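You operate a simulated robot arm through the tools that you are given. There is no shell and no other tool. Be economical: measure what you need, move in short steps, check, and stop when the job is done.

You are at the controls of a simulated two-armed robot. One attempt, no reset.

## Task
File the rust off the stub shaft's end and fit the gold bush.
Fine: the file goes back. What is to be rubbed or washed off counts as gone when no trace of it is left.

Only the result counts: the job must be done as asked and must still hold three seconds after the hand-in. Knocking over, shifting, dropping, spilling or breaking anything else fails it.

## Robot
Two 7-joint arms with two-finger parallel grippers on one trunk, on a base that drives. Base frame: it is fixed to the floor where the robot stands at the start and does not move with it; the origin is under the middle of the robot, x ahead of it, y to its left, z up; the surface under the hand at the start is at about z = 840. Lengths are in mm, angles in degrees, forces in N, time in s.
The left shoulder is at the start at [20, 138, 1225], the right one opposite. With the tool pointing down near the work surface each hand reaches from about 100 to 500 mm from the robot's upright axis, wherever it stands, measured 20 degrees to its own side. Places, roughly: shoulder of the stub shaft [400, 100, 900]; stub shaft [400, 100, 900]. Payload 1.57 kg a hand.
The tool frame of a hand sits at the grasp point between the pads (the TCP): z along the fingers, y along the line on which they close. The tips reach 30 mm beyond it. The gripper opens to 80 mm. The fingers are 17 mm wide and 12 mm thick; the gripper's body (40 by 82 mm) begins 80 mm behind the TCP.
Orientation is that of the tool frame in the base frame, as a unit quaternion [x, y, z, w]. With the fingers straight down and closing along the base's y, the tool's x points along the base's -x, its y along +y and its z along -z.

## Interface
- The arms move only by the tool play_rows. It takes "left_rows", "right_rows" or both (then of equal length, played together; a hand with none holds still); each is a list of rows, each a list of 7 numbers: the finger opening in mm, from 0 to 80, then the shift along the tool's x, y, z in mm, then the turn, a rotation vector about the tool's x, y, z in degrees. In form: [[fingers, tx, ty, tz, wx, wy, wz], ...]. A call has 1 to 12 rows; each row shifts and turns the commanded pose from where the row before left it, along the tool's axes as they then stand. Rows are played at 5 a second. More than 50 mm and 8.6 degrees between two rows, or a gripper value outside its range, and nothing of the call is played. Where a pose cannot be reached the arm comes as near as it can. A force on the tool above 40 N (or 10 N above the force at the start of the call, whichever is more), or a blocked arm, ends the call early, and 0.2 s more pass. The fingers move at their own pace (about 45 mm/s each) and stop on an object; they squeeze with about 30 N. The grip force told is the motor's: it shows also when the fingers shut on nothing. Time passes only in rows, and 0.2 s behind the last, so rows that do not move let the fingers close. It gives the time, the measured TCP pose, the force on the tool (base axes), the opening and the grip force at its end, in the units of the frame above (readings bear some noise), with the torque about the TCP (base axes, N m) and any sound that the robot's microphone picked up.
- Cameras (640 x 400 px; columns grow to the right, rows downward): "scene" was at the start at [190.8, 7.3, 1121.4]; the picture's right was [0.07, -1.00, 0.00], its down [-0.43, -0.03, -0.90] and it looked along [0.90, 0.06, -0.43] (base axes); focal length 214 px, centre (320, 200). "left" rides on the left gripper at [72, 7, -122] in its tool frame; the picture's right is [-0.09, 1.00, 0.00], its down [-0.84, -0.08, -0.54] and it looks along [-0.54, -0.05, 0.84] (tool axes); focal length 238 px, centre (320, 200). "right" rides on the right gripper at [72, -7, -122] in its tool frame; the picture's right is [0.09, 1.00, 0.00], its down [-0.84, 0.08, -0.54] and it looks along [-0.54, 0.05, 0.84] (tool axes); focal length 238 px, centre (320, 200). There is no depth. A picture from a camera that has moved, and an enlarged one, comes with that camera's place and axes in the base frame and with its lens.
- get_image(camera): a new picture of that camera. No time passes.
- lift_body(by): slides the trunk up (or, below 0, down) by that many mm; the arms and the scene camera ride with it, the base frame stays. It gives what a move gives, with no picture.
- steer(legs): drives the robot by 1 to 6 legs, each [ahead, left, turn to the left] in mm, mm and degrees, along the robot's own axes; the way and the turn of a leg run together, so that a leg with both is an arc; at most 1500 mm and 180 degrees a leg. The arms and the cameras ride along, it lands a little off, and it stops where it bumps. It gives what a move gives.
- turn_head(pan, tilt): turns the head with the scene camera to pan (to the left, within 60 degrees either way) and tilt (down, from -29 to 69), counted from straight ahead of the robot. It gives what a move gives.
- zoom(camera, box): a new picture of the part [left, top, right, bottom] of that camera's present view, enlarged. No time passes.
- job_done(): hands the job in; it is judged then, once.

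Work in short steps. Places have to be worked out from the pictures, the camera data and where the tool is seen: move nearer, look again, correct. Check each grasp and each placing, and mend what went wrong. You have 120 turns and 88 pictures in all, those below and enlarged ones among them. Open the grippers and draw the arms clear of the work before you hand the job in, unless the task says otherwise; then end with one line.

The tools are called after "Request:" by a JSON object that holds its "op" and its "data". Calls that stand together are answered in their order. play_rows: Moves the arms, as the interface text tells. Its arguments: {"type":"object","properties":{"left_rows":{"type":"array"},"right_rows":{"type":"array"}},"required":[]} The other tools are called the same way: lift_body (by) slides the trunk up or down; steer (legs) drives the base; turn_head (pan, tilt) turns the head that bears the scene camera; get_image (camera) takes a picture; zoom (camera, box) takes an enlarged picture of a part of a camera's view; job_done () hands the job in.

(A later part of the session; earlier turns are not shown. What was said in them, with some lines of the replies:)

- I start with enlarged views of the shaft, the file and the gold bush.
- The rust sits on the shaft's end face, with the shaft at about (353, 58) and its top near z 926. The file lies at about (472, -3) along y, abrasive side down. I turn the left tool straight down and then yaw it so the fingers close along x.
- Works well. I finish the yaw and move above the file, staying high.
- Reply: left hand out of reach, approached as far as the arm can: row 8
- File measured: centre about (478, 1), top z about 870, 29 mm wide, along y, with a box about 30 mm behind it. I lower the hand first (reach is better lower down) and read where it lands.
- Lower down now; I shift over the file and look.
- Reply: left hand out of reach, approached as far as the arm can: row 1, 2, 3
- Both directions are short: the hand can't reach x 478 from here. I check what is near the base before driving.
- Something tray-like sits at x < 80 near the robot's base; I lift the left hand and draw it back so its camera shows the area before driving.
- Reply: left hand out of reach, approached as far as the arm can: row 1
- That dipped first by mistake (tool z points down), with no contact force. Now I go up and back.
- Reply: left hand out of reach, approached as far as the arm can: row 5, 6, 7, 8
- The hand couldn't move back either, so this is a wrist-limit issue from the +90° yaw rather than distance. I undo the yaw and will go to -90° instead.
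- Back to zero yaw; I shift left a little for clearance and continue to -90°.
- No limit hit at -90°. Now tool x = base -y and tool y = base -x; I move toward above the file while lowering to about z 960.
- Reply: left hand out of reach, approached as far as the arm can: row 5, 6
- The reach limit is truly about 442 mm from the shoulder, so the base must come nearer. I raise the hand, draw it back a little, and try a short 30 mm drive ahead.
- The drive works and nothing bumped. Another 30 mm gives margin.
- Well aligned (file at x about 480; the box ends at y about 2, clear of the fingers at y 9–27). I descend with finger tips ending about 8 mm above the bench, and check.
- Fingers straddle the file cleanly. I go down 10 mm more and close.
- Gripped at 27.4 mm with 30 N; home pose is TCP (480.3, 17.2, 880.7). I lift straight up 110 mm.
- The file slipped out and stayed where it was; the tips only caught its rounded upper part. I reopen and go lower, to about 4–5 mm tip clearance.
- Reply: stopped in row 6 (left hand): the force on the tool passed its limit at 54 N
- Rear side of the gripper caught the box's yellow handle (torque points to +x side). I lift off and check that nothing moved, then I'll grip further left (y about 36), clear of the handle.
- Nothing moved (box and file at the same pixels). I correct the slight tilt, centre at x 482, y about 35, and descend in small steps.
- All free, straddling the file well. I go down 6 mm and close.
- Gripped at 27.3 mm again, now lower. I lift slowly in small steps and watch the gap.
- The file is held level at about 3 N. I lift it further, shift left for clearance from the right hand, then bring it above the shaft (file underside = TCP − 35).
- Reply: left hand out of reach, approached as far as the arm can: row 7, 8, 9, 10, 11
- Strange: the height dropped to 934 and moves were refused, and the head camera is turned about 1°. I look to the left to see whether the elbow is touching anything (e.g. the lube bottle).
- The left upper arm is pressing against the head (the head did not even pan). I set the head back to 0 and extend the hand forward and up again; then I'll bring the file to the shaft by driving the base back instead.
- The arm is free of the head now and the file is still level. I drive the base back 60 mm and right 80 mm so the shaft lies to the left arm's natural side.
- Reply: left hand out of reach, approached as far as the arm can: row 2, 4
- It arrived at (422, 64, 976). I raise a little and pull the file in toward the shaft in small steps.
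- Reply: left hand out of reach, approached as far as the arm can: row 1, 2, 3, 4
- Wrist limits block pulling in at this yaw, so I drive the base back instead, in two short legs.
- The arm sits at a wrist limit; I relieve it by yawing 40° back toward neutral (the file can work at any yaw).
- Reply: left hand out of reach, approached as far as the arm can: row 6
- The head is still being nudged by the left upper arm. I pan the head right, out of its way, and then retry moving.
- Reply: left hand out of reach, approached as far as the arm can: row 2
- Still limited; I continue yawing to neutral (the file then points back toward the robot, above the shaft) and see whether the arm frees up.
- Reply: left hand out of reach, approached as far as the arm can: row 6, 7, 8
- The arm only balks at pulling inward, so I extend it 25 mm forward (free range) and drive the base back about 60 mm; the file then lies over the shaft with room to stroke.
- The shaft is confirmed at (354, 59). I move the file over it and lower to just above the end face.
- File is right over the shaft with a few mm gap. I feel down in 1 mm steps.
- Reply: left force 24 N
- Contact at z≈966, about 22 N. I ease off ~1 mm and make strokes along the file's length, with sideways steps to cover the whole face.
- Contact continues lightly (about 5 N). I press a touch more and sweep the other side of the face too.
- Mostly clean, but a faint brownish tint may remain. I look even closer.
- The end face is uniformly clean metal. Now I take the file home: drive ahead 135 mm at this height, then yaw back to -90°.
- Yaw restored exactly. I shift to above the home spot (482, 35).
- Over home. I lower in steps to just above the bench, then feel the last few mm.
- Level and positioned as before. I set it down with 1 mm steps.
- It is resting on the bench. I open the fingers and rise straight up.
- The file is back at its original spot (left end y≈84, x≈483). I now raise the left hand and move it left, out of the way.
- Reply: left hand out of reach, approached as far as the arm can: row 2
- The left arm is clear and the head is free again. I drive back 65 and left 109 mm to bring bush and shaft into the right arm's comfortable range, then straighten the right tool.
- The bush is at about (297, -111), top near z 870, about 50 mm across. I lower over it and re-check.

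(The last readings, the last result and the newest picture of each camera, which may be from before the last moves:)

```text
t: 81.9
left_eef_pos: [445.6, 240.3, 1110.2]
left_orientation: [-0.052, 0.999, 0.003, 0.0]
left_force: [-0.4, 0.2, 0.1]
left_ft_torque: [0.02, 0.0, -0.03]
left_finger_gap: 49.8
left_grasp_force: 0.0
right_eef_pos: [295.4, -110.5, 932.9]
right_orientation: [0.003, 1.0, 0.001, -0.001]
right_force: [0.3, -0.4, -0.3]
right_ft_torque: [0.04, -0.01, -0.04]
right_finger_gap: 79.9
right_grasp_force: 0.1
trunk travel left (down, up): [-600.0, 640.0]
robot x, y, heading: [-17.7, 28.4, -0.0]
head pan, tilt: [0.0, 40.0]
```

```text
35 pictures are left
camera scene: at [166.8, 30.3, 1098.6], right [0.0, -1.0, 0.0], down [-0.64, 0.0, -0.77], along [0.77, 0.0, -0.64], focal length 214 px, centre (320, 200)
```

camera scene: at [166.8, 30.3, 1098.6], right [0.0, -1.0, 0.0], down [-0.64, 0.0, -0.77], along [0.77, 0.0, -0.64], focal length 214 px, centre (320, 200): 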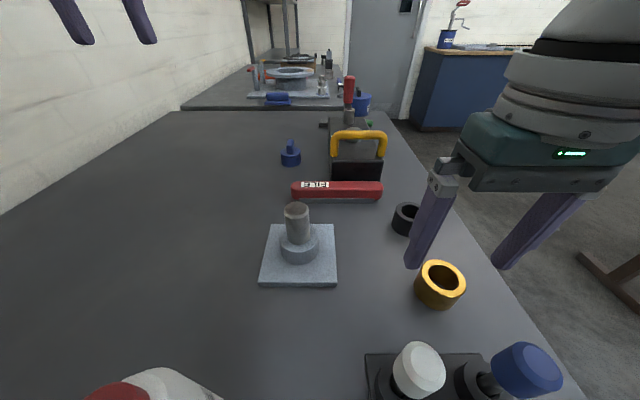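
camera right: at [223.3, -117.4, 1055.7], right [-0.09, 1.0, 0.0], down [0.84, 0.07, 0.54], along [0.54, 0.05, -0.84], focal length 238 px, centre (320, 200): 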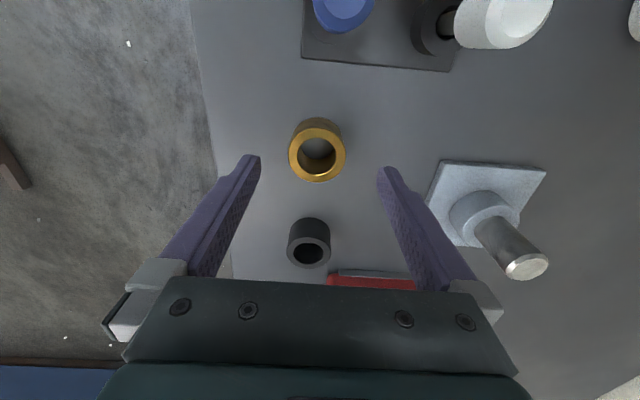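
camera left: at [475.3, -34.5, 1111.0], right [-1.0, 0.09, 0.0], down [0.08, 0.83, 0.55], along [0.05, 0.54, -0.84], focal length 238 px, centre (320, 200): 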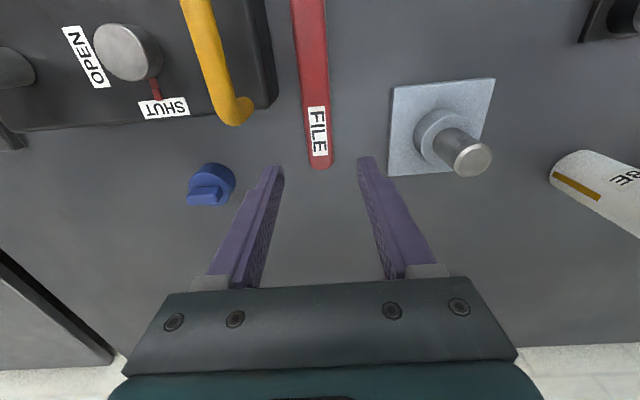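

Bush centre refined to (298, -112). I centre and descend to finger tips about 12 mm above the bench.

Request:
{"op": "play_rows", "data": {"right_rows": [[80, -2.5, -1.8, 15, 0, 0, 0], [80, 0, 0, 20, 0, 0, 0], [80, 0, 0, 15, 0, 0, 0], [80, 0, 0, 0, 0, 0, 0]]}}

Request:
{"op": "get_image", "data": {"camera": "right"}}

Request:
{"op": "zoom", "data": {"camera": "scene", "box": [370, 200, 530, 300]}}

```text
t: 82.9
left_eef_pos: [445.9, 239.2, 1109.2]
left_orientation: [-0.051, 0.999, 0.003, 0.001]
left_force: [0.1, -0.9, -0.1]
left_ft_torque: [-0.01, 0.0, 0.02]
left_finger_gap: 50.0
left_grasp_force: 0.1
right_eef_pos: [298.6, -113.1, 883.4]
right_orientation: [0.004, 1.0, 0.0, -0.001]
right_force: [-0.9, 0.0, 0.5]
right_ft_torque: [0.01, -0.02, -0.02]
right_finger_gap: 80.1
right_grasp_force: 0.0
trunk travel left (down, up): [-600.0, 640.0]
robot x, y, heading: [-20.5, 29.6, -0.1]
head pan, tilt: [0.0, 40.0]
```

```text
34 pictures are left
camera right: at [226.1, -119.7, 1005.4], right [-0.09, 1.0, 0.0], down [0.84, 0.07, 0.54], along [0.54, 0.05, -0.84], focal length 238 px, centre (320, 200)
```

right: 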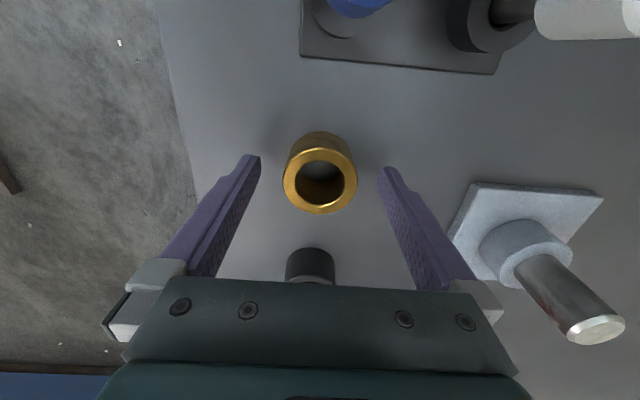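

```text
4.00 times, centred on (450, 250) of scene
camera zoom: at [166.8, 30.3, 1098.6], right [0.0, -1.0, 0.0], down [-0.64, 0.0, -0.77], along [0.77, 0.0, -0.64], focal length 858 px, centre (-200, 0)
```

zoom: 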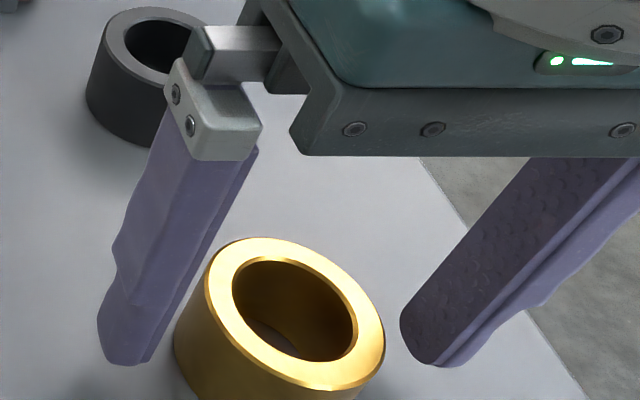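

Centred within 2 mm in x. I nudge x by -2 and close.

Request:
{"op": "play_rows", "data": {"right_rows": [[80, 2, 0, 0, 0, 0, 0], [60, 0, 0, 0, 0, 0, 0], [40, 0, 0, 0, 0, 0, 0], [25, 0, 0, 0, 0, 0, 0], [25, 0, 0, 0, 0, 0, 0], [25, 0, 0, 0, 0, 0, 0]]}}

Request:
{"op": "get_image", "data": {"camera": "right"}}

```text
t: 84.3
left_eef_pos: [444.5, 240.6, 1109.6]
left_orientation: [-0.052, 0.999, 0.003, 0.001]
left_force: [0.3, -0.4, -0.6]
left_ft_torque: [-0.01, 0.03, 0.0]
left_finger_gap: 49.9
left_grasp_force: 0.1
right_eef_pos: [297.0, -111.9, 884.7]
right_orientation: [0.003, 1.0, -0.001, 0.0]
right_force: [-0.4, 0.8, 1.7]
right_ft_torque: [-0.04, -0.05, 0.0]
right_finger_gap: 47.7
right_grasp_force: 29.9
trunk travel left (down, up): [-600.0, 640.0]
robot x, y, heading: [-14.2, 28.4, 0.2]
head pan, tilt: [0.0, 40.0]
```

```text
32 pictures are left
camera right: at [224.1, -119.7, 1006.3], right [-0.09, 1.0, 0.0], down [0.84, 0.07, 0.54], along [0.54, 0.05, -0.84], focal length 238 px, centre (320, 200)
```

right: 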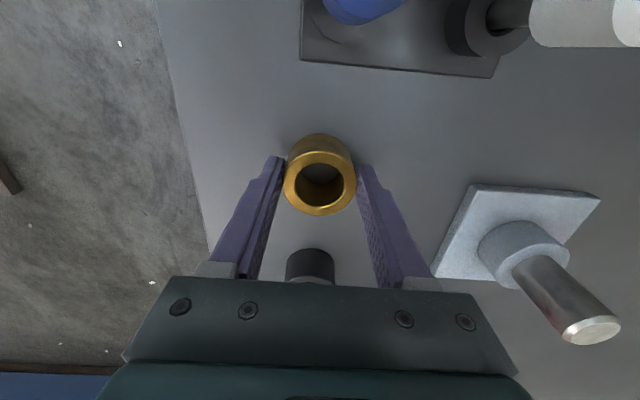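

Gripped at 47.7 mm. I lift gently and check.

Request:
{"op": "play_rows", "data": {"right_rows": [[20, 0, 0, -2, 0, 0, 0], [20, 0, 0, -3, 0, 0, 0], [20, 0, 0, -5, 0, 0, 0], [20, 0, 0, -15, 0, 0, 0], [20, 0, 0, -25, 0, 0, 0], [20, 0, 0, -30, 0, 0, 0], [20, 0, 0, -30, 0, 0, 0], [20, 0, 0, 0, 0, 0, 0]]}}

Request:
{"op": "get_image", "data": {"camera": "right"}}

Request:
{"op": "get_image", "data": {"camera": "scene"}}

```text
t: 86.1
left_eef_pos: [444.7, 240.0, 1110.0]
left_orientation: [-0.051, 0.999, 0.002, 0.001]
left_force: [-0.1, 0.0, 0.0]
left_ft_torque: [0.02, 0.0, -0.02]
left_finger_gap: 49.9
left_grasp_force: 0.1
right_eef_pos: [297.7, -112.6, 997.6]
right_orientation: [0.004, 1.0, 0.0, -0.001]
right_force: [-1.0, -1.4, -3.5]
right_ft_torque: [0.0, 0.01, 0.0]
right_finger_gap: 47.5
right_grasp_force: 29.7
trunk travel left (down, up): [-600.0, 640.0]
robot x, y, heading: [-19.2, 27.7, -0.0]
head pan, tilt: [0.0, 40.0]
```

```text
31 pictures are left
camera right: at [224.4, -119.1, 1118.3], right [-0.09, 1.0, 0.0], down [0.84, 0.07, 0.54], along [0.54, 0.05, -0.84], focal length 238 px, centre (320, 200)
```

right: 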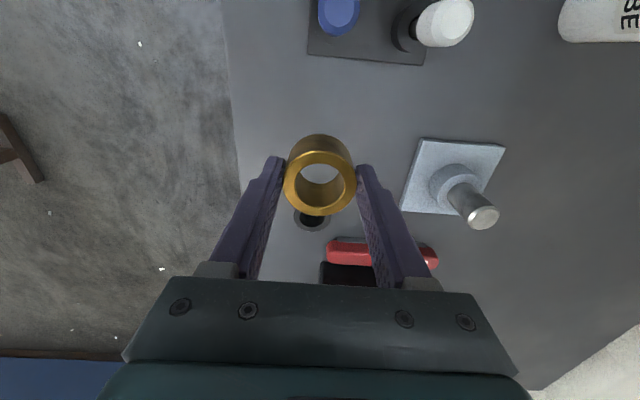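

```text
30 pictures are left
camera scene: at [166.7, 30.4, 1098.5], right [0.0, -1.0, 0.0], down [-0.64, 0.0, -0.77], along [0.77, 0.0, -0.64], focal length 214 px, centre (320, 200)
```

scene: 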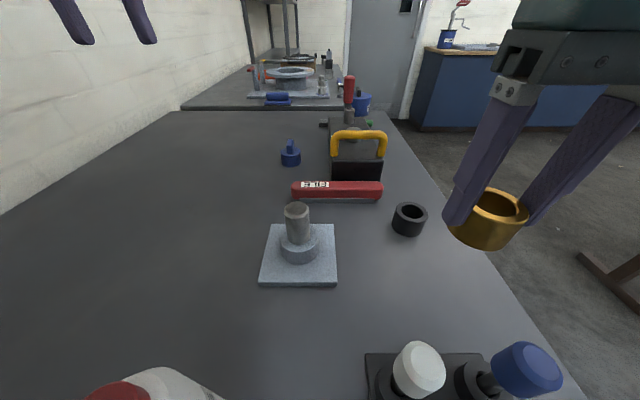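

The bush is held and centred in the grip, its underside at about TCP − 44. I carry it over toward the shaft at this height (shaft top z≈930).

Request:
{"op": "play_rows", "data": {"right_rows": [[20, -9, 28, -2, 0, 0, 0], [20, -9, 28, -2, 0, 0, 0], [20, -9, 28, -2, 0, 0, 0], [20, -9, 28, 0, 0, 0, 0], [20, -9, 28, 0, 0, 0, 0], [20, -9, 29, 0, 0, 0, 0], [20, 0, 0, 0, 0, 0, 0]]}}

Request:
{"op": "get_image", "data": {"camera": "right"}}

Request:
{"op": "get_image", "data": {"camera": "scene"}}

```text
t: 87.7
left_eef_pos: [444.4, 240.8, 1109.4]
left_orientation: [-0.052, 0.999, 0.003, 0.001]
left_force: [-0.8, 0.2, 0.4]
left_ft_torque: [-0.01, 0.01, 0.02]
left_finger_gap: 50.2
left_grasp_force: 0.0
right_eef_pos: [351.7, 57.2, 1002.4]
right_orientation: [0.003, 1.0, 0.0, -0.001]
right_force: [0.2, -0.1, -3.1]
right_ft_torque: [-0.01, -0.01, -0.02]
right_finger_gap: 47.9
right_grasp_force: 30.6
trunk travel left (down, up): [-600.0, 640.0]
robot x, y, heading: [-18.3, 26.9, 0.0]
head pan, tilt: [0.0, 40.0]
```

```text
29 pictures are left
camera right: at [278.2, 49.6, 1123.6], right [-0.09, 1.0, 0.0], down [0.84, 0.07, 0.54], along [0.54, 0.05, -0.84], focal length 238 px, centre (320, 200)
```

right: 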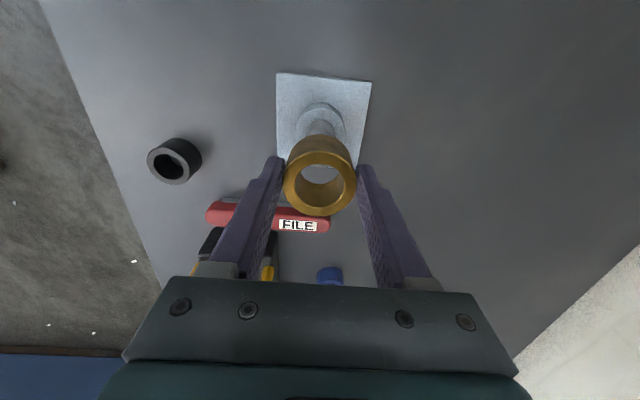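

```text
28 pictures are left
camera scene: at [166.6, 30.3, 1098.5], right [0.0, -1.0, 0.0], down [-0.64, 0.0, -0.77], along [0.77, 0.0, -0.64], focal length 214 px, centre (320, 200)
```

scene: 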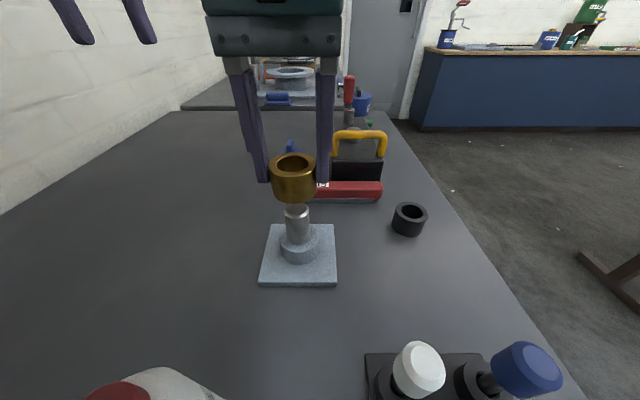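

Nearly over it. I zoom both views to measure the remaining offset between bush and shaft.

Request:
{"op": "zoom", "data": {"camera": "scene", "box": [240, 140, 360, 290]}}

Request:
{"op": "zoom", "data": {"camera": "right", "box": [240, 60, 400, 220]}}

```text
2.67 times, centred on (300, 215) of scene
camera zoom: at [166.6, 30.3, 1098.5], right [0.0, -1.0, 0.0], down [-0.64, 0.0, -0.77], along [0.77, 0.0, -0.64], focal length 572 px, centre (373, 160)
```

zoom: 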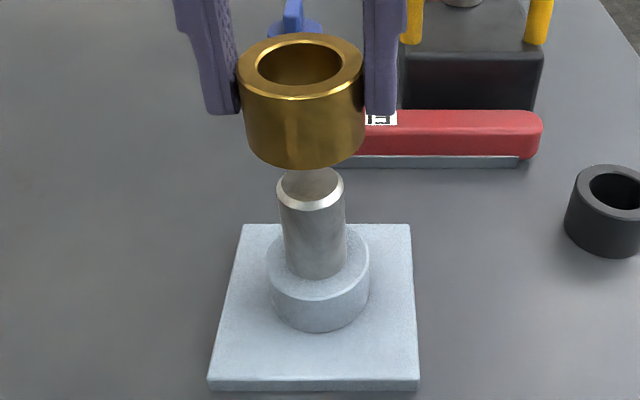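

```text
2.50 times, centred on (320, 140) of right
camera zoom: at [278.2, 49.6, 1123.6], right [-0.09, 1.0, 0.0], down [0.84, 0.07, 0.54], along [0.54, 0.05, -0.84], focal length 596 px, centre (320, 350)
```

zoom: 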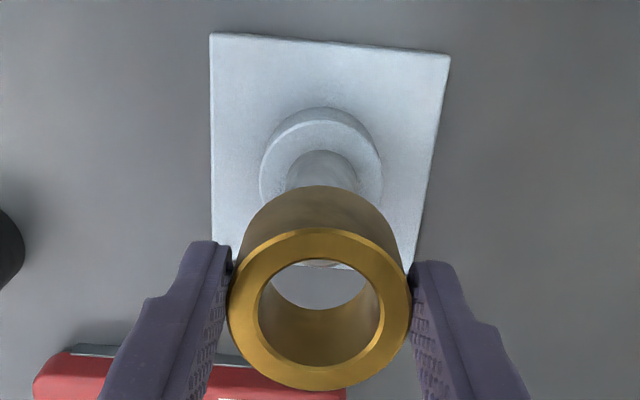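

Estimates: bush needs about +1 mm in y and perhaps +1 in x. I apply that and descend to just above the shaft's end to compare at equal height.

Request:
{"op": "play_rows", "data": {"right_rows": [[20, -1, 1, 8, 0, 0, 0], [20, 0, 0, 7, 0, 0, 0], [20, 0, 0, 6, 0, 0, 0], [20, 0, 0, 0, 0, 0, 0]]}}

Request:
{"op": "zoom", "data": {"camera": "scene", "box": [240, 150, 360, 270]}}

Request:
{"op": "zoom", "data": {"camera": "right", "box": [240, 60, 400, 220]}}

```text
t: 88.7
left_eef_pos: [445.9, 240.3, 1109.7]
left_orientation: [-0.052, 0.999, 0.003, 0.001]
left_force: [0.1, -0.3, 0.0]
left_ft_torque: [-0.03, 0.01, 0.0]
left_finger_gap: 49.8
left_grasp_force: 0.2
right_eef_pos: [351.5, 57.4, 980.7]
right_orientation: [0.003, 1.0, 0.0, -0.001]
right_force: [-0.6, 0.1, -2.6]
right_ft_torque: [0.03, 0.0, 0.0]
right_finger_gap: 47.3
right_grasp_force: 30.0
trunk travel left (down, up): [-600.0, 640.0]
robot x, y, heading: [-17.7, 30.2, 0.0]
head pan, tilt: [0.0, 40.0]
```

```text
3.33 times, centred on (300, 210) of scene
camera zoom: at [166.6, 30.3, 1098.5], right [0.0, -1.0, 0.0], down [-0.64, 0.0, -0.77], along [0.77, 0.0, -0.64], focal length 715 px, centre (387, 167)
```

zoom: 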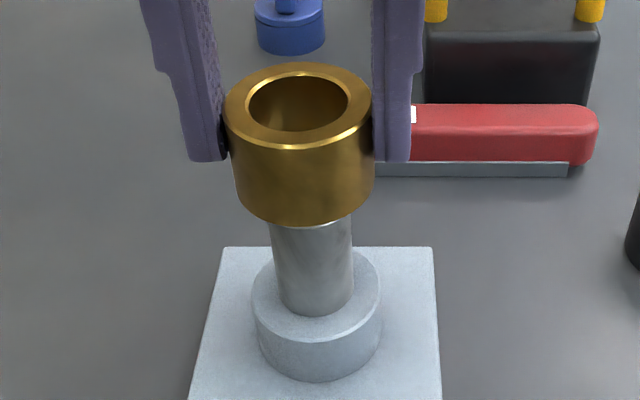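

```text
2.50 times, centred on (320, 140) of right
camera zoom: at [279.2, 50.5, 1102.6], right [-0.09, 1.0, 0.0], down [0.84, 0.07, 0.54], along [0.54, 0.05, -0.84], focal length 596 px, centre (320, 350)
```

zoom: 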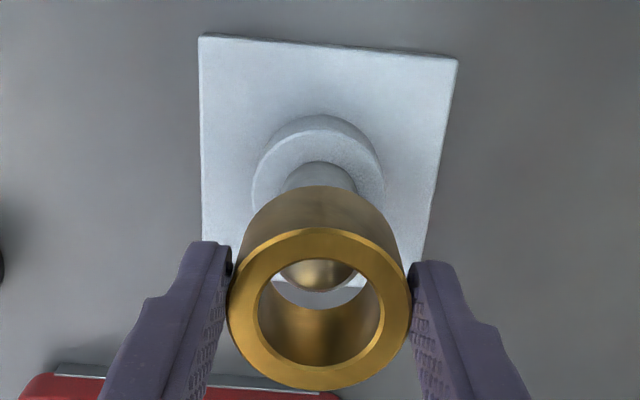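

Looking through the bore, the shaft end sits about 1.7 mm further in +x and 1 mm in -y. I correct and lower gently onto it.

Request:
{"op": "play_rows", "data": {"right_rows": [[20, -1.7, -1, 0, 0, 0, 0], [20, 0, 0, 3, 0, 0, 0], [20, 0, 0, 3, 0, 0, 0], [20, 0, 0, 2, 0, 0, 0], [20, 0, 0, 2, 0, 0, 0], [20, 0, 0, 0, 0, 0, 0]]}}

Request:
{"op": "zoom", "data": {"camera": "right", "box": [240, 60, 400, 220]}}

```text
t: 90.1
left_eef_pos: [445.0, 240.9, 1110.0]
left_orientation: [-0.052, 0.999, 0.003, 0.001]
left_force: [-0.8, 0.8, 0.0]
left_ft_torque: [0.02, 0.02, 0.01]
left_finger_gap: 49.7
left_grasp_force: 0.1
right_eef_pos: [351.9, 57.0, 970.0]
right_orientation: [0.004, 1.0, -0.001, -0.002]
right_force: [-4.2, 1.9, -3.0]
right_ft_torque: [0.08, 0.16, 0.0]
right_finger_gap: 47.6
right_grasp_force: 29.3
trunk travel left (down, up): [-600.0, 640.0]
robot x, y, heading: [-20.2, 27.8, -0.0]
head pan, tilt: [0.0, 40.0]
```

```text
2.50 times, centred on (320, 140) of right
camera zoom: at [280.1, 49.9, 1091.3], right [-0.09, 1.0, 0.0], down [0.84, 0.07, 0.54], along [0.54, 0.05, -0.84], focal length 596 px, centre (320, 350)
```

zoom: 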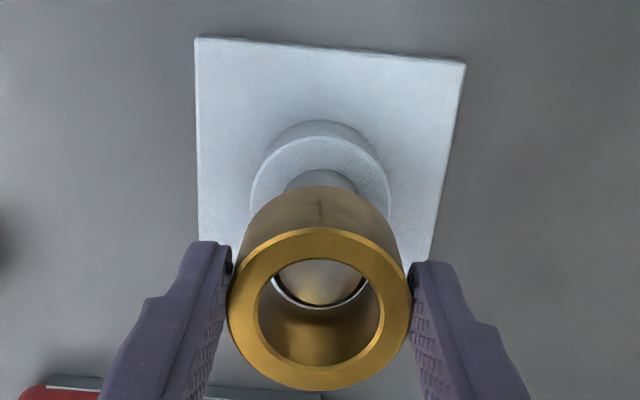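

The shaft end has entered the bore; the side force (-4, +2 N) suggests easing back about 0.8 mm in x. I correct and continue down.

Request:
{"op": "play_rows", "data": {"right_rows": [[20, 0.8, 0.4, 0, 0, 0, 0], [20, 0, 0, 2, 0, 0, 0], [20, 0, 0, 2, 0, 0, 0], [20, 0, 0, 2, 0, 0, 0], [20, 0, 0, 2, 0, 0, 0], [20, 0, 0, 0, 0, 0, 0]]}}

```text
t: 91.5
left_eef_pos: [444.9, 239.0, 1109.3]
left_orientation: [-0.051, 0.999, 0.003, 0.0]
left_force: [-0.4, 0.6, -0.6]
left_ft_torque: [0.0, 0.02, -0.02]
left_finger_gap: 50.2
left_grasp_force: 0.1
right_eef_pos: [352.2, 56.8, 961.0]
right_orientation: [0.003, 1.0, 0.001, 0.0]
right_force: [-1.7, 1.3, -2.2]
right_ft_torque: [0.08, 0.08, 0.01]
right_finger_gap: 47.4
right_grasp_force: 29.4
trunk travel left (down, up): [-600.0, 640.0]
robot x, y, heading: [-11.2, 25.4, 0.2]
head pan, tilt: [0.0, 40.0]
```

Sliding freely with small side force. I continue down in 4 mm steps.

Request:
{"op": "play_rows", "data": {"right_rows": [[20, 0.4, 0.3, 4, 0, 0, 0], [20, 0, 0, 4, 0, 0, 0], [20, 0, 0, 4, 0, 0, 0], [20, 0, 0, 4, 0, 0, 0], [20, 0, 0, 4, 0, 0, 0], [20, 0, 0, 4, 0, 0, 0], [20, 0, 0, 0, 0, 0, 0]]}}

Request:
{"op": "zoom", "data": {"camera": "scene", "box": [240, 170, 360, 290]}}

```text
t: 93.1
left_eef_pos: [444.7, 239.6, 1109.2]
left_orientation: [-0.052, 0.999, 0.003, 0.0]
left_force: [0.0, 0.2, -0.6]
left_ft_torque: [-0.02, -0.03, -0.01]
left_finger_gap: 49.9
left_grasp_force: 0.1
right_eef_pos: [352.8, 56.7, 936.6]
right_orientation: [0.004, 1.0, 0.0, -0.002]
right_force: [0.2, 0.0, -2.8]
right_ft_torque: [0.0, -0.01, -0.01]
right_finger_gap: 47.4
right_grasp_force: 29.9
trunk travel left (down, up): [-600.0, 640.0]
robot x, y, heading: [-19.4, 30.1, -0.1]
head pan, tilt: [0.0, 40.0]
```

```text
3.33 times, centred on (300, 230) of scene
camera zoom: at [166.7, 30.3, 1098.5], right [0.0, -1.0, 0.0], down [-0.64, 0.0, -0.77], along [0.77, 0.0, -0.64], focal length 715 px, centre (387, 100)
```

zoom: 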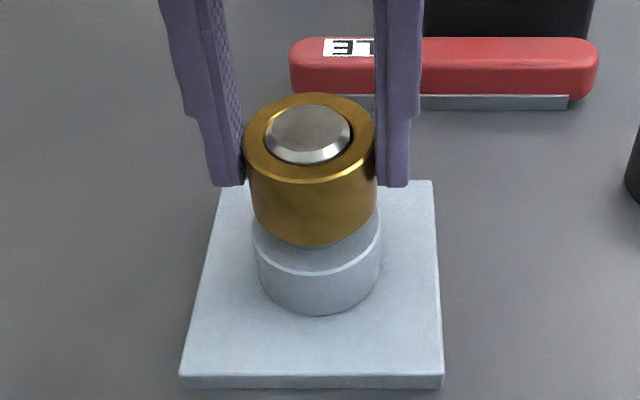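

Going on well, roughly 10 mm left to the shoulder. I continue with smaller steps.

Request:
{"op": "play_rows", "data": {"right_rows": [[20, 0, 0, 2, 0, 0, 0], [20, 0, 0, 2, 0, 0, 0], [20, 0, 0, 2, 0, 0, 0], [20, 0, 0, 2, 0, 0, 0], [20, 0, 0, 1, 0, 0, 0], [20, 0, 0, 0, 0, 0, 0]]}}

Request:
{"op": "zoom", "data": {"camera": "scene", "box": [240, 170, 360, 290]}}

```text
t: 94.5
left_eef_pos: [444.6, 239.6, 1110.5]
left_orientation: [-0.05, 0.999, 0.002, -0.001]
left_force: [0.8, -0.6, 0.9]
left_ft_torque: [0.0, -0.01, 0.02]
left_finger_gap: 50.1
left_grasp_force: 0.0
right_eef_pos: [352.0, 56.8, 928.7]
right_orientation: [0.002, 1.0, 0.0, -0.002]
right_force: [-3.2, 0.5, -1.5]
right_ft_torque: [0.02, 0.03, 0.03]
right_finger_gap: 47.2
right_grasp_force: 30.3
trunk travel left (down, up): [-600.0, 640.0]
robot x, y, heading: [-18.4, 29.7, -0.0]
head pan, tilt: [0.0, 40.0]
```

```text
3.33 times, centred on (300, 230) of scene
camera zoom: at [166.2, 30.4, 1098.4], right [0.0, -1.0, 0.0], down [-0.64, 0.0, -0.77], along [0.77, 0.0, -0.64], focal length 715 px, centre (387, 100)
```

zoom: 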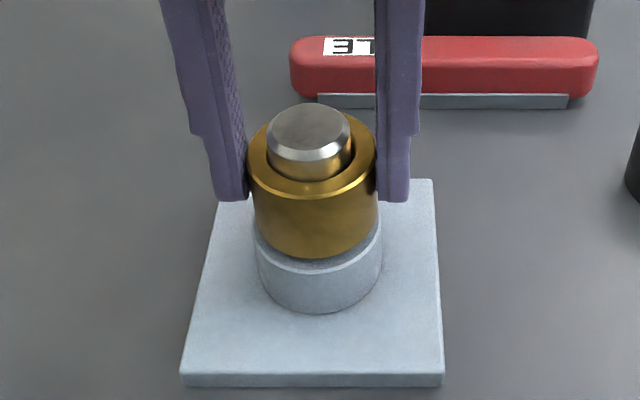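

A few mm remain. I continue in 1 mm steps until the shoulder is felt.

Request:
{"op": "play_rows", "data": {"right_rows": [[20, 0.4, 0, 1, 0, 0, 0], [20, 0, 0, 1, 0, 0, 0], [20, 0, 0, 1, 0, 0, 0], [20, 0, 0, 1, 0, 0, 0], [20, 0, 0, 0, 0, 0, 0]]}}

```text
t: 95.7
left_eef_pos: [444.6, 241.7, 1109.4]
left_orientation: [-0.051, 0.999, 0.003, -0.001]
left_force: [0.2, -0.6, 0.3]
left_ft_torque: [-0.03, 0.01, -0.01]
left_finger_gap: 49.9
left_grasp_force: 0.1
right_eef_pos: [351.4, 56.2, 924.1]
right_orientation: [0.005, 1.0, 0.001, -0.001]
right_force: [-14.3, 10.7, 18.6]
right_ft_torque: [0.02, 0.08, 0.05]
right_finger_gap: 47.5
right_grasp_force: 29.8
trunk travel left (down, up): [-600.0, 640.0]
robot x, y, heading: [-17.3, 28.6, 0.1]
head pan, tilt: [0.0, 40.0]
```

Firm contact (about 19 N up). I look whether it is seated on the shoulder.

Request:
{"op": "zoom", "data": {"camera": "scene", "box": [260, 190, 340, 270]}}

```text
5.00 times, centred on (300, 230) of scene
camera zoom: at [165.2, 33.6, 1098.0], right [0.02, -1.0, 0.0], down [-0.65, -0.01, -0.76], along [0.76, 0.01, -0.65], focal length 1072 px, centre (420, 50)
```

zoom: 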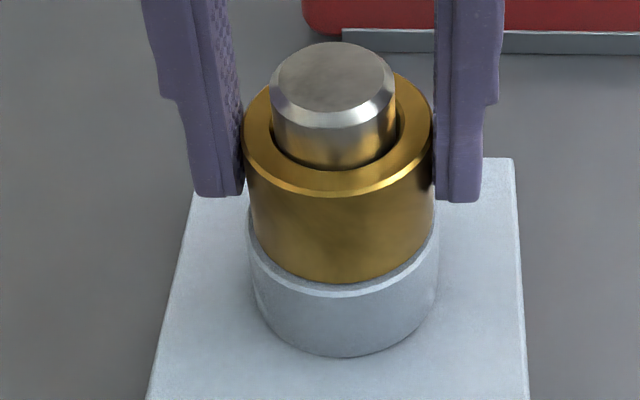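

There may still be a couple of mm gap, with side load (-14, +11 N). I relieve the side load and press again.

Request:
{"op": "play_rows", "data": {"right_rows": [[20, 0, 0, -1.5, 0, 0, 0], [20, 0.9, 0.7, 0, 0, 0, 0], [20, 0, 0, 0, 0, 0, 0], [20, 0, 0, 0, 0, 0, 0]]}}

```text
t: 96.7
left_eef_pos: [445.1, 243.7, 1110.1]
left_orientation: [-0.051, 0.999, 0.005, -0.001]
left_force: [0.0, -0.5, 0.4]
left_ft_torque: [-0.03, 0.0, -0.01]
left_finger_gap: 49.8
left_grasp_force: 0.0
right_eef_pos: [351.7, 57.3, 924.3]
right_orientation: [0.007, 1.0, 0.0, -0.002]
right_force: [-6.8, 17.3, 6.7]
right_ft_torque: [0.39, -0.04, 0.07]
right_finger_gap: 47.7
right_grasp_force: 30.3
trunk travel left (down, up): [-600.0, 640.0]
robot x, y, heading: [-18.6, 32.0, -0.1]
head pan, tilt: [0.0, 40.0]
```

The side load grew in y and the robot itself seems to be turning slightly, so something else may be touching. I look around.

Request:
{"op": "get_image", "data": {"camera": "scene"}}

Request:
{"op": "get_image", "data": {"camera": "right"}}

Request:
{"op": "get_image", "data": {"camera": "left"}}

```text
19 pictures are left
camera scene: at [165.8, 35.6, 1097.7], right [0.03, -1.0, 0.0], down [-0.65, -0.02, -0.76], along [0.76, 0.02, -0.65], focal length 214 px, centre (320, 200)
```

scene: 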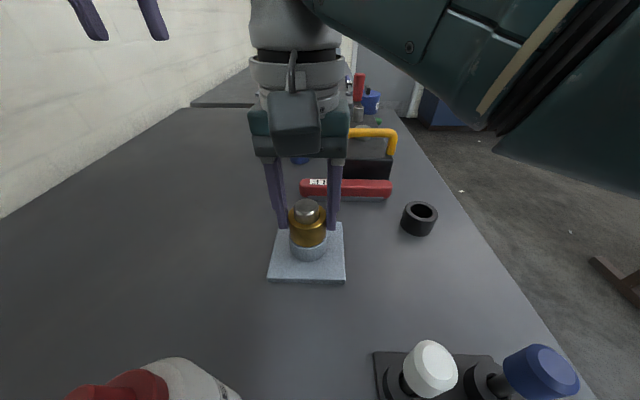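

```text
18 pictures are left
camera right: at [280.2, 50.5, 1046.5], right [-0.08, 1.0, 0.0], down [0.84, 0.06, 0.54], along [0.54, 0.04, -0.84], focal length 238 px, centre (320, 200)
```

right: 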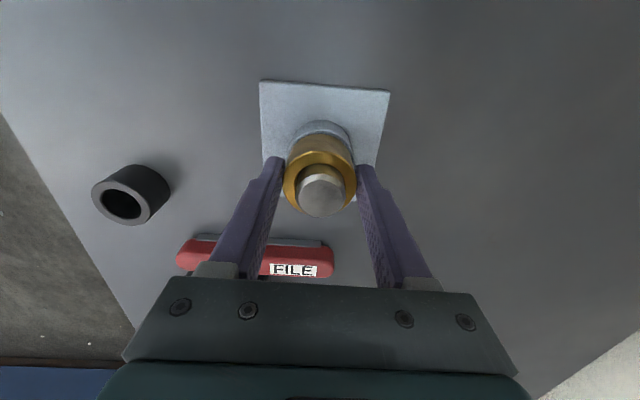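

```text
17 pictures are left
camera left: at [372.9, 242.6, 1232.1], right [-0.01, 1.0, 0.01], down [0.84, 0.01, 0.54], along [0.54, 0.01, -0.84], focal length 238 px, centre (320, 200)
```

left: 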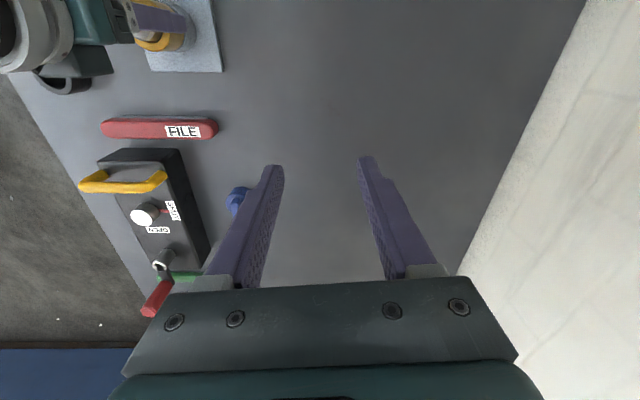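

The right elbow is pressing on the head, loading everything sideways. I pan the head left to free it.

Request:
{"op": "turn_head", "data": {"pan": 25, "tilt": 40}}

Request:
{"op": "play_rows", "data": {"right_rows": [[20, 0, 0, 0, 0, 0, 0], [20, 0, 0, 0, 0, 0, 0]]}}

Request:
{"op": "get_image", "data": {"camera": "scene"}}

```text
t: 97.6
left_eef_pos: [445.8, 239.1, 1109.1]
left_orientation: [-0.051, 0.999, 0.002, 0.002]
left_force: [0.3, 0.6, 1.0]
left_ft_torque: [-0.01, 0.02, -0.02]
left_finger_gap: 49.7
left_grasp_force: 0.2
right_eef_pos: [350.1, 57.8, 925.0]
right_orientation: [0.003, 1.0, 0.0, -0.001]
right_force: [1.9, 0.1, -2.5]
right_ft_torque: [0.01, 0.01, 0.01]
right_finger_gap: 47.3
right_grasp_force: 30.0
trunk travel left (down, up): [-600.0, 640.0]
robot x, y, heading: [-17.1, 26.1, 0.1]
head pan, tilt: [25.0, 40.0]
```

```text
t: 98.2
left_eef_pos: [444.1, 239.4, 1109.3]
left_orientation: [-0.052, 0.999, 0.002, 0.001]
left_force: [0.4, 0.9, 1.2]
left_ft_torque: [0.0, 0.03, 0.01]
left_finger_gap: 50.1
left_grasp_force: 0.0
right_eef_pos: [350.9, 57.8, 925.4]
right_orientation: [0.003, 1.0, -0.001, -0.001]
right_force: [-0.3, 0.3, -1.9]
right_ft_torque: [-0.02, 0.0, -0.01]
right_finger_gap: 47.7
right_grasp_force: 30.2
trunk travel left (down, up): [-600.0, 640.0]
robot x, y, heading: [-17.1, 30.1, -0.1]
head pan, tilt: [25.0, 40.0]
```

```text
16 pictures are left
camera scene: at [158.7, 66.2, 1098.5], right [0.42, -0.91, 0.0], down [-0.58, -0.27, -0.77], along [0.69, 0.32, -0.64], focal length 214 px, centre (320, 200)
```

scene: 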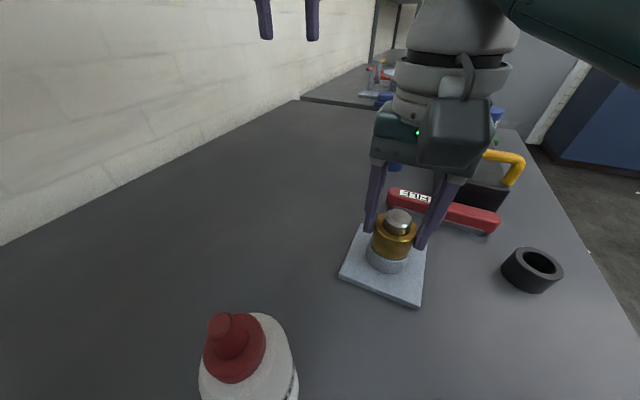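

All loads vanished. I continue down in 1 mm steps to find the shoulder.

Request:
{"op": "play_rows", "data": {"right_rows": [[20, 0, 0, 1, 0, 0, 0], [20, 0, 0, 1, 0, 0, 0], [20, 0, 0, 1, 0, 0, 0], [20, 0, 0, 0, 0, 0, 0]]}}

Request:
{"op": "zoom", "data": {"camera": "scene", "box": [330, 190, 450, 290]}}

```text
t: 99.2
left_eef_pos: [445.0, 239.9, 1110.6]
left_orientation: [-0.052, 0.999, 0.002, 0.001]
left_force: [0.1, 0.8, 0.4]
left_ft_torque: [0.01, 0.02, 0.0]
left_finger_gap: 50.2
left_grasp_force: 0.0
right_eef_pos: [351.6, 57.7, 924.3]
right_orientation: [0.003, 1.0, 0.001, 0.0]
right_force: [-8.2, -3.7, 22.9]
right_ft_torque: [-0.39, 0.24, -0.03]
right_finger_gap: 47.5
right_grasp_force: 29.7
trunk travel left (down, up): [-600.0, 640.0]
robot x, y, heading: [-15.4, 28.5, 0.1]
head pan, tilt: [25.0, 40.0]
```

```text
4.00 times, centred on (390, 240) of scene
camera zoom: at [158.7, 65.7, 1098.9], right [0.42, -0.91, 0.0], down [-0.58, -0.27, -0.77], along [0.69, 0.32, -0.64], focal length 858 px, centre (40, 40)
```

zoom: 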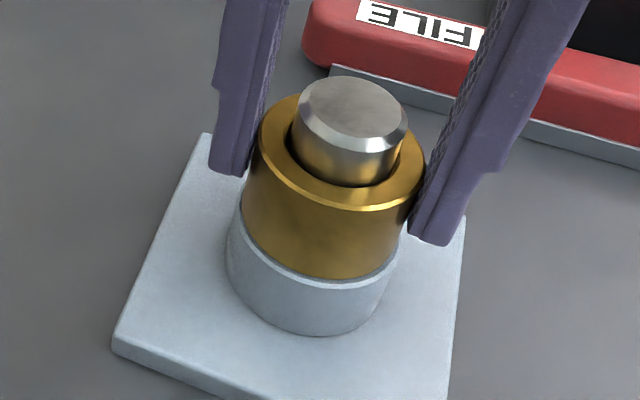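

Firm stop at the same height with the bush flush on the shoulder. I release and rise straight up.

Request:
{"op": "play_rows", "data": {"right_rows": [[20, 0, 0, -1.5, 0, 0, 0], [55, 0, 0, 0, 0, 0, 0], [70, 0, 0, 0, 0, 0, 0], [70, 0, 0, 0, 0, 0, 0], [70, 0, 0, -10, 0, 0, 0], [70, 0, 0, -25, 0, 0, 0], [70, 0, 0, -30, 0, 0, 0], [70, 0, 0, -30, 0, 0, 0], [70, 0, 0, 0, 0, 0, 0]]}}

Request:
{"op": "zoom", "data": {"camera": "scene", "box": [330, 190, 450, 290]}}

Request:
{"op": "get_image", "data": {"camera": "right"}}

```text
t: 101.2
left_eef_pos: [445.2, 239.9, 1109.7]
left_orientation: [-0.051, 0.999, 0.002, 0.001]
left_force: [0.3, 0.6, -0.3]
left_ft_torque: [-0.04, 0.02, 0.05]
left_finger_gap: 49.7
left_grasp_force: 0.0
right_eef_pos: [351.1, 58.0, 1018.8]
right_orientation: [0.003, 1.0, 0.0, -0.002]
right_force: [-0.7, -0.9, -0.8]
right_ft_torque: [0.0, -0.02, 0.03]
right_finger_gap: 70.0
right_grasp_force: 0.1
trunk travel left (down, up): [-600.0, 640.0]
robot x, y, heading: [-14.6, 31.7, -0.0]
head pan, tilt: [25.0, 40.0]
```

```text
4.00 times, centred on (390, 240) of scene
camera zoom: at [158.9, 66.3, 1098.5], right [0.42, -0.91, 0.0], down [-0.58, -0.27, -0.77], along [0.69, 0.32, -0.64], focal length 858 px, centre (40, 40)
```

zoom: 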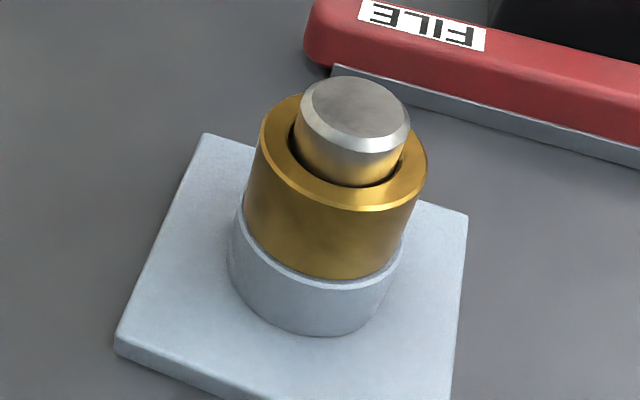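

```text
13 pictures are left
camera right: at [278.8, 51.2, 1141.4], right [-0.08, 1.0, 0.0], down [0.84, 0.07, 0.54], along [0.54, 0.05, -0.84], focal length 238 px, centre (320, 200)
```

right: 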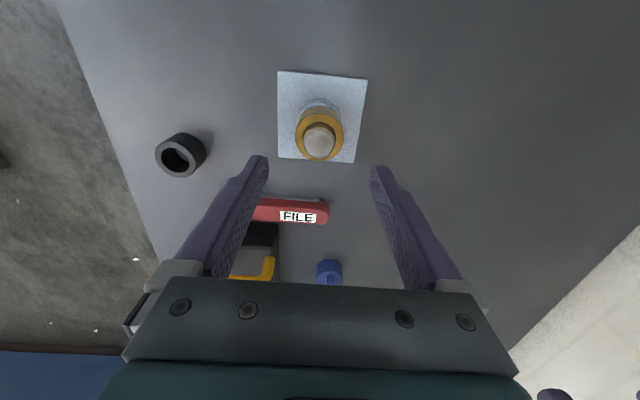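

The bush sits on the shoulder. I draw the right hand aside and up, then take a final overview.

Request:
{"op": "play_rows", "data": {"right_rows": [[70, 0, -25, -15, 0, 0, 0], [70, 0, -35, -15, 0, 0, 0], [70, 0, -35, -15, 0, 0, 0], [70, 0, -35, -10, 0, 0, 0], [70, 0, -30, 0, 0, 0, 0], [70, 0, 0, 0, 0, 0, 0]]}}

Request:
{"op": "turn_head", "data": {"pan": 0, "tilt": 45}}

Request:
{"op": "get_image", "data": {"camera": "scene"}}

Request:
{"op": "zoom", "data": {"camera": "scene", "box": [260, 150, 380, 250]}}

```text
t: 102.6
left_eef_pos: [445.5, 239.7, 1110.3]
left_orientation: [-0.051, 0.999, 0.003, 0.001]
left_force: [-0.5, -1.0, -0.5]
left_ft_torque: [0.0, 0.0, 0.0]
left_finger_gap: 50.1
left_grasp_force: 0.0
right_eef_pos: [350.3, -104.5, 1074.7]
right_orientation: [0.003, 1.0, -0.001, -0.001]
right_force: [-0.3, 1.0, -0.2]
right_ft_torque: [0.0, 0.0, -0.01]
right_finger_gap: 70.1
right_grasp_force: 0.0
trunk travel left (down, up): [-600.0, 640.0]
robot x, y, heading: [-17.9, 29.4, 0.1]
head pan, tilt: [25.0, 40.0]
```

```text
t: 103.5
left_eef_pos: [445.7, 240.4, 1110.7]
left_orientation: [-0.051, 0.999, 0.003, 0.001]
left_force: [-0.2, 0.0, 0.4]
left_ft_torque: [0.02, 0.02, -0.04]
left_finger_gap: 50.1
left_grasp_force: 0.1
right_eef_pos: [350.0, -102.9, 1074.5]
right_orientation: [0.003, 1.0, 0.0, -0.001]
right_force: [-0.8, 0.4, 0.7]
right_ft_torque: [0.02, 0.03, -0.01]
right_finger_gap: 70.0
right_grasp_force: 0.0
trunk travel left (down, up): [-600.0, 640.0]
robot x, y, heading: [-14.6, 30.7, -0.0]
head pan, tilt: [0.0, 45.0]
```

```text
12 pictures are left
camera scene: at [163.1, 30.4, 1091.3], right [0.0, -1.0, 0.0], down [-0.71, 0.0, -0.71], along [0.71, 0.0, -0.71], focal length 214 px, centre (320, 200)
```

scene: 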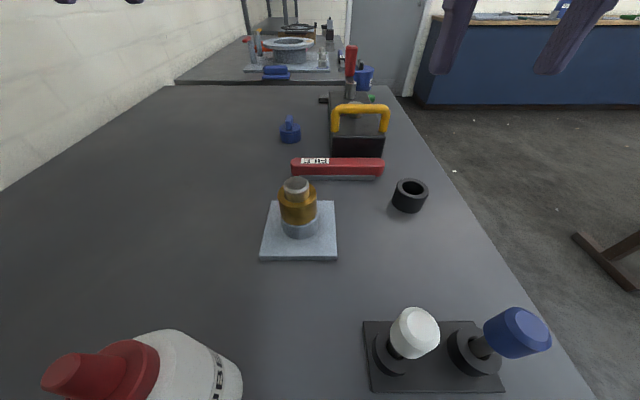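

```text
4.00 times, centred on (320, 200) of scene
camera zoom: at [163.1, 30.4, 1091.3], right [0.0, -1.0, 0.0], down [-0.71, 0.0, -0.71], along [0.71, 0.0, -0.71], focal length 858 px, centre (320, 200)
```

zoom: 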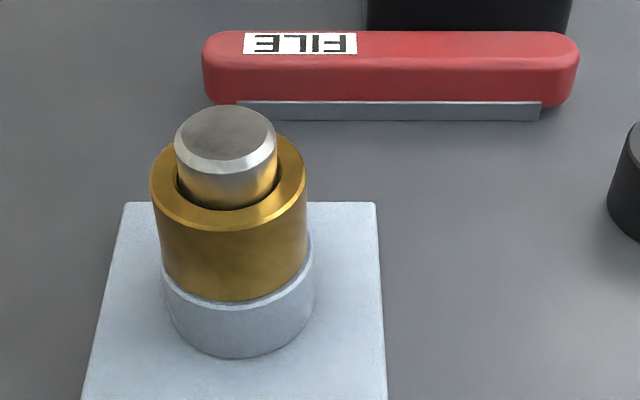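

The bush is on the shoulder (underside z≈880, matching the shoulder's height), the shaft end is clean metal and the file is back. Everything else stands where it was and both arms are clear, so I hand in.

Request:
{"op": "job_done", "data": {}}

```text
The job is handed in.
```

I filed the rust off the shaft's end, fitted the gold bush down onto the shoulder, put the file back in its place, and handed the job in with both grippers open and clear. On the way the left gripper once hit something near the box behind the file (54 N), but later pictures showed nothing had shifted.
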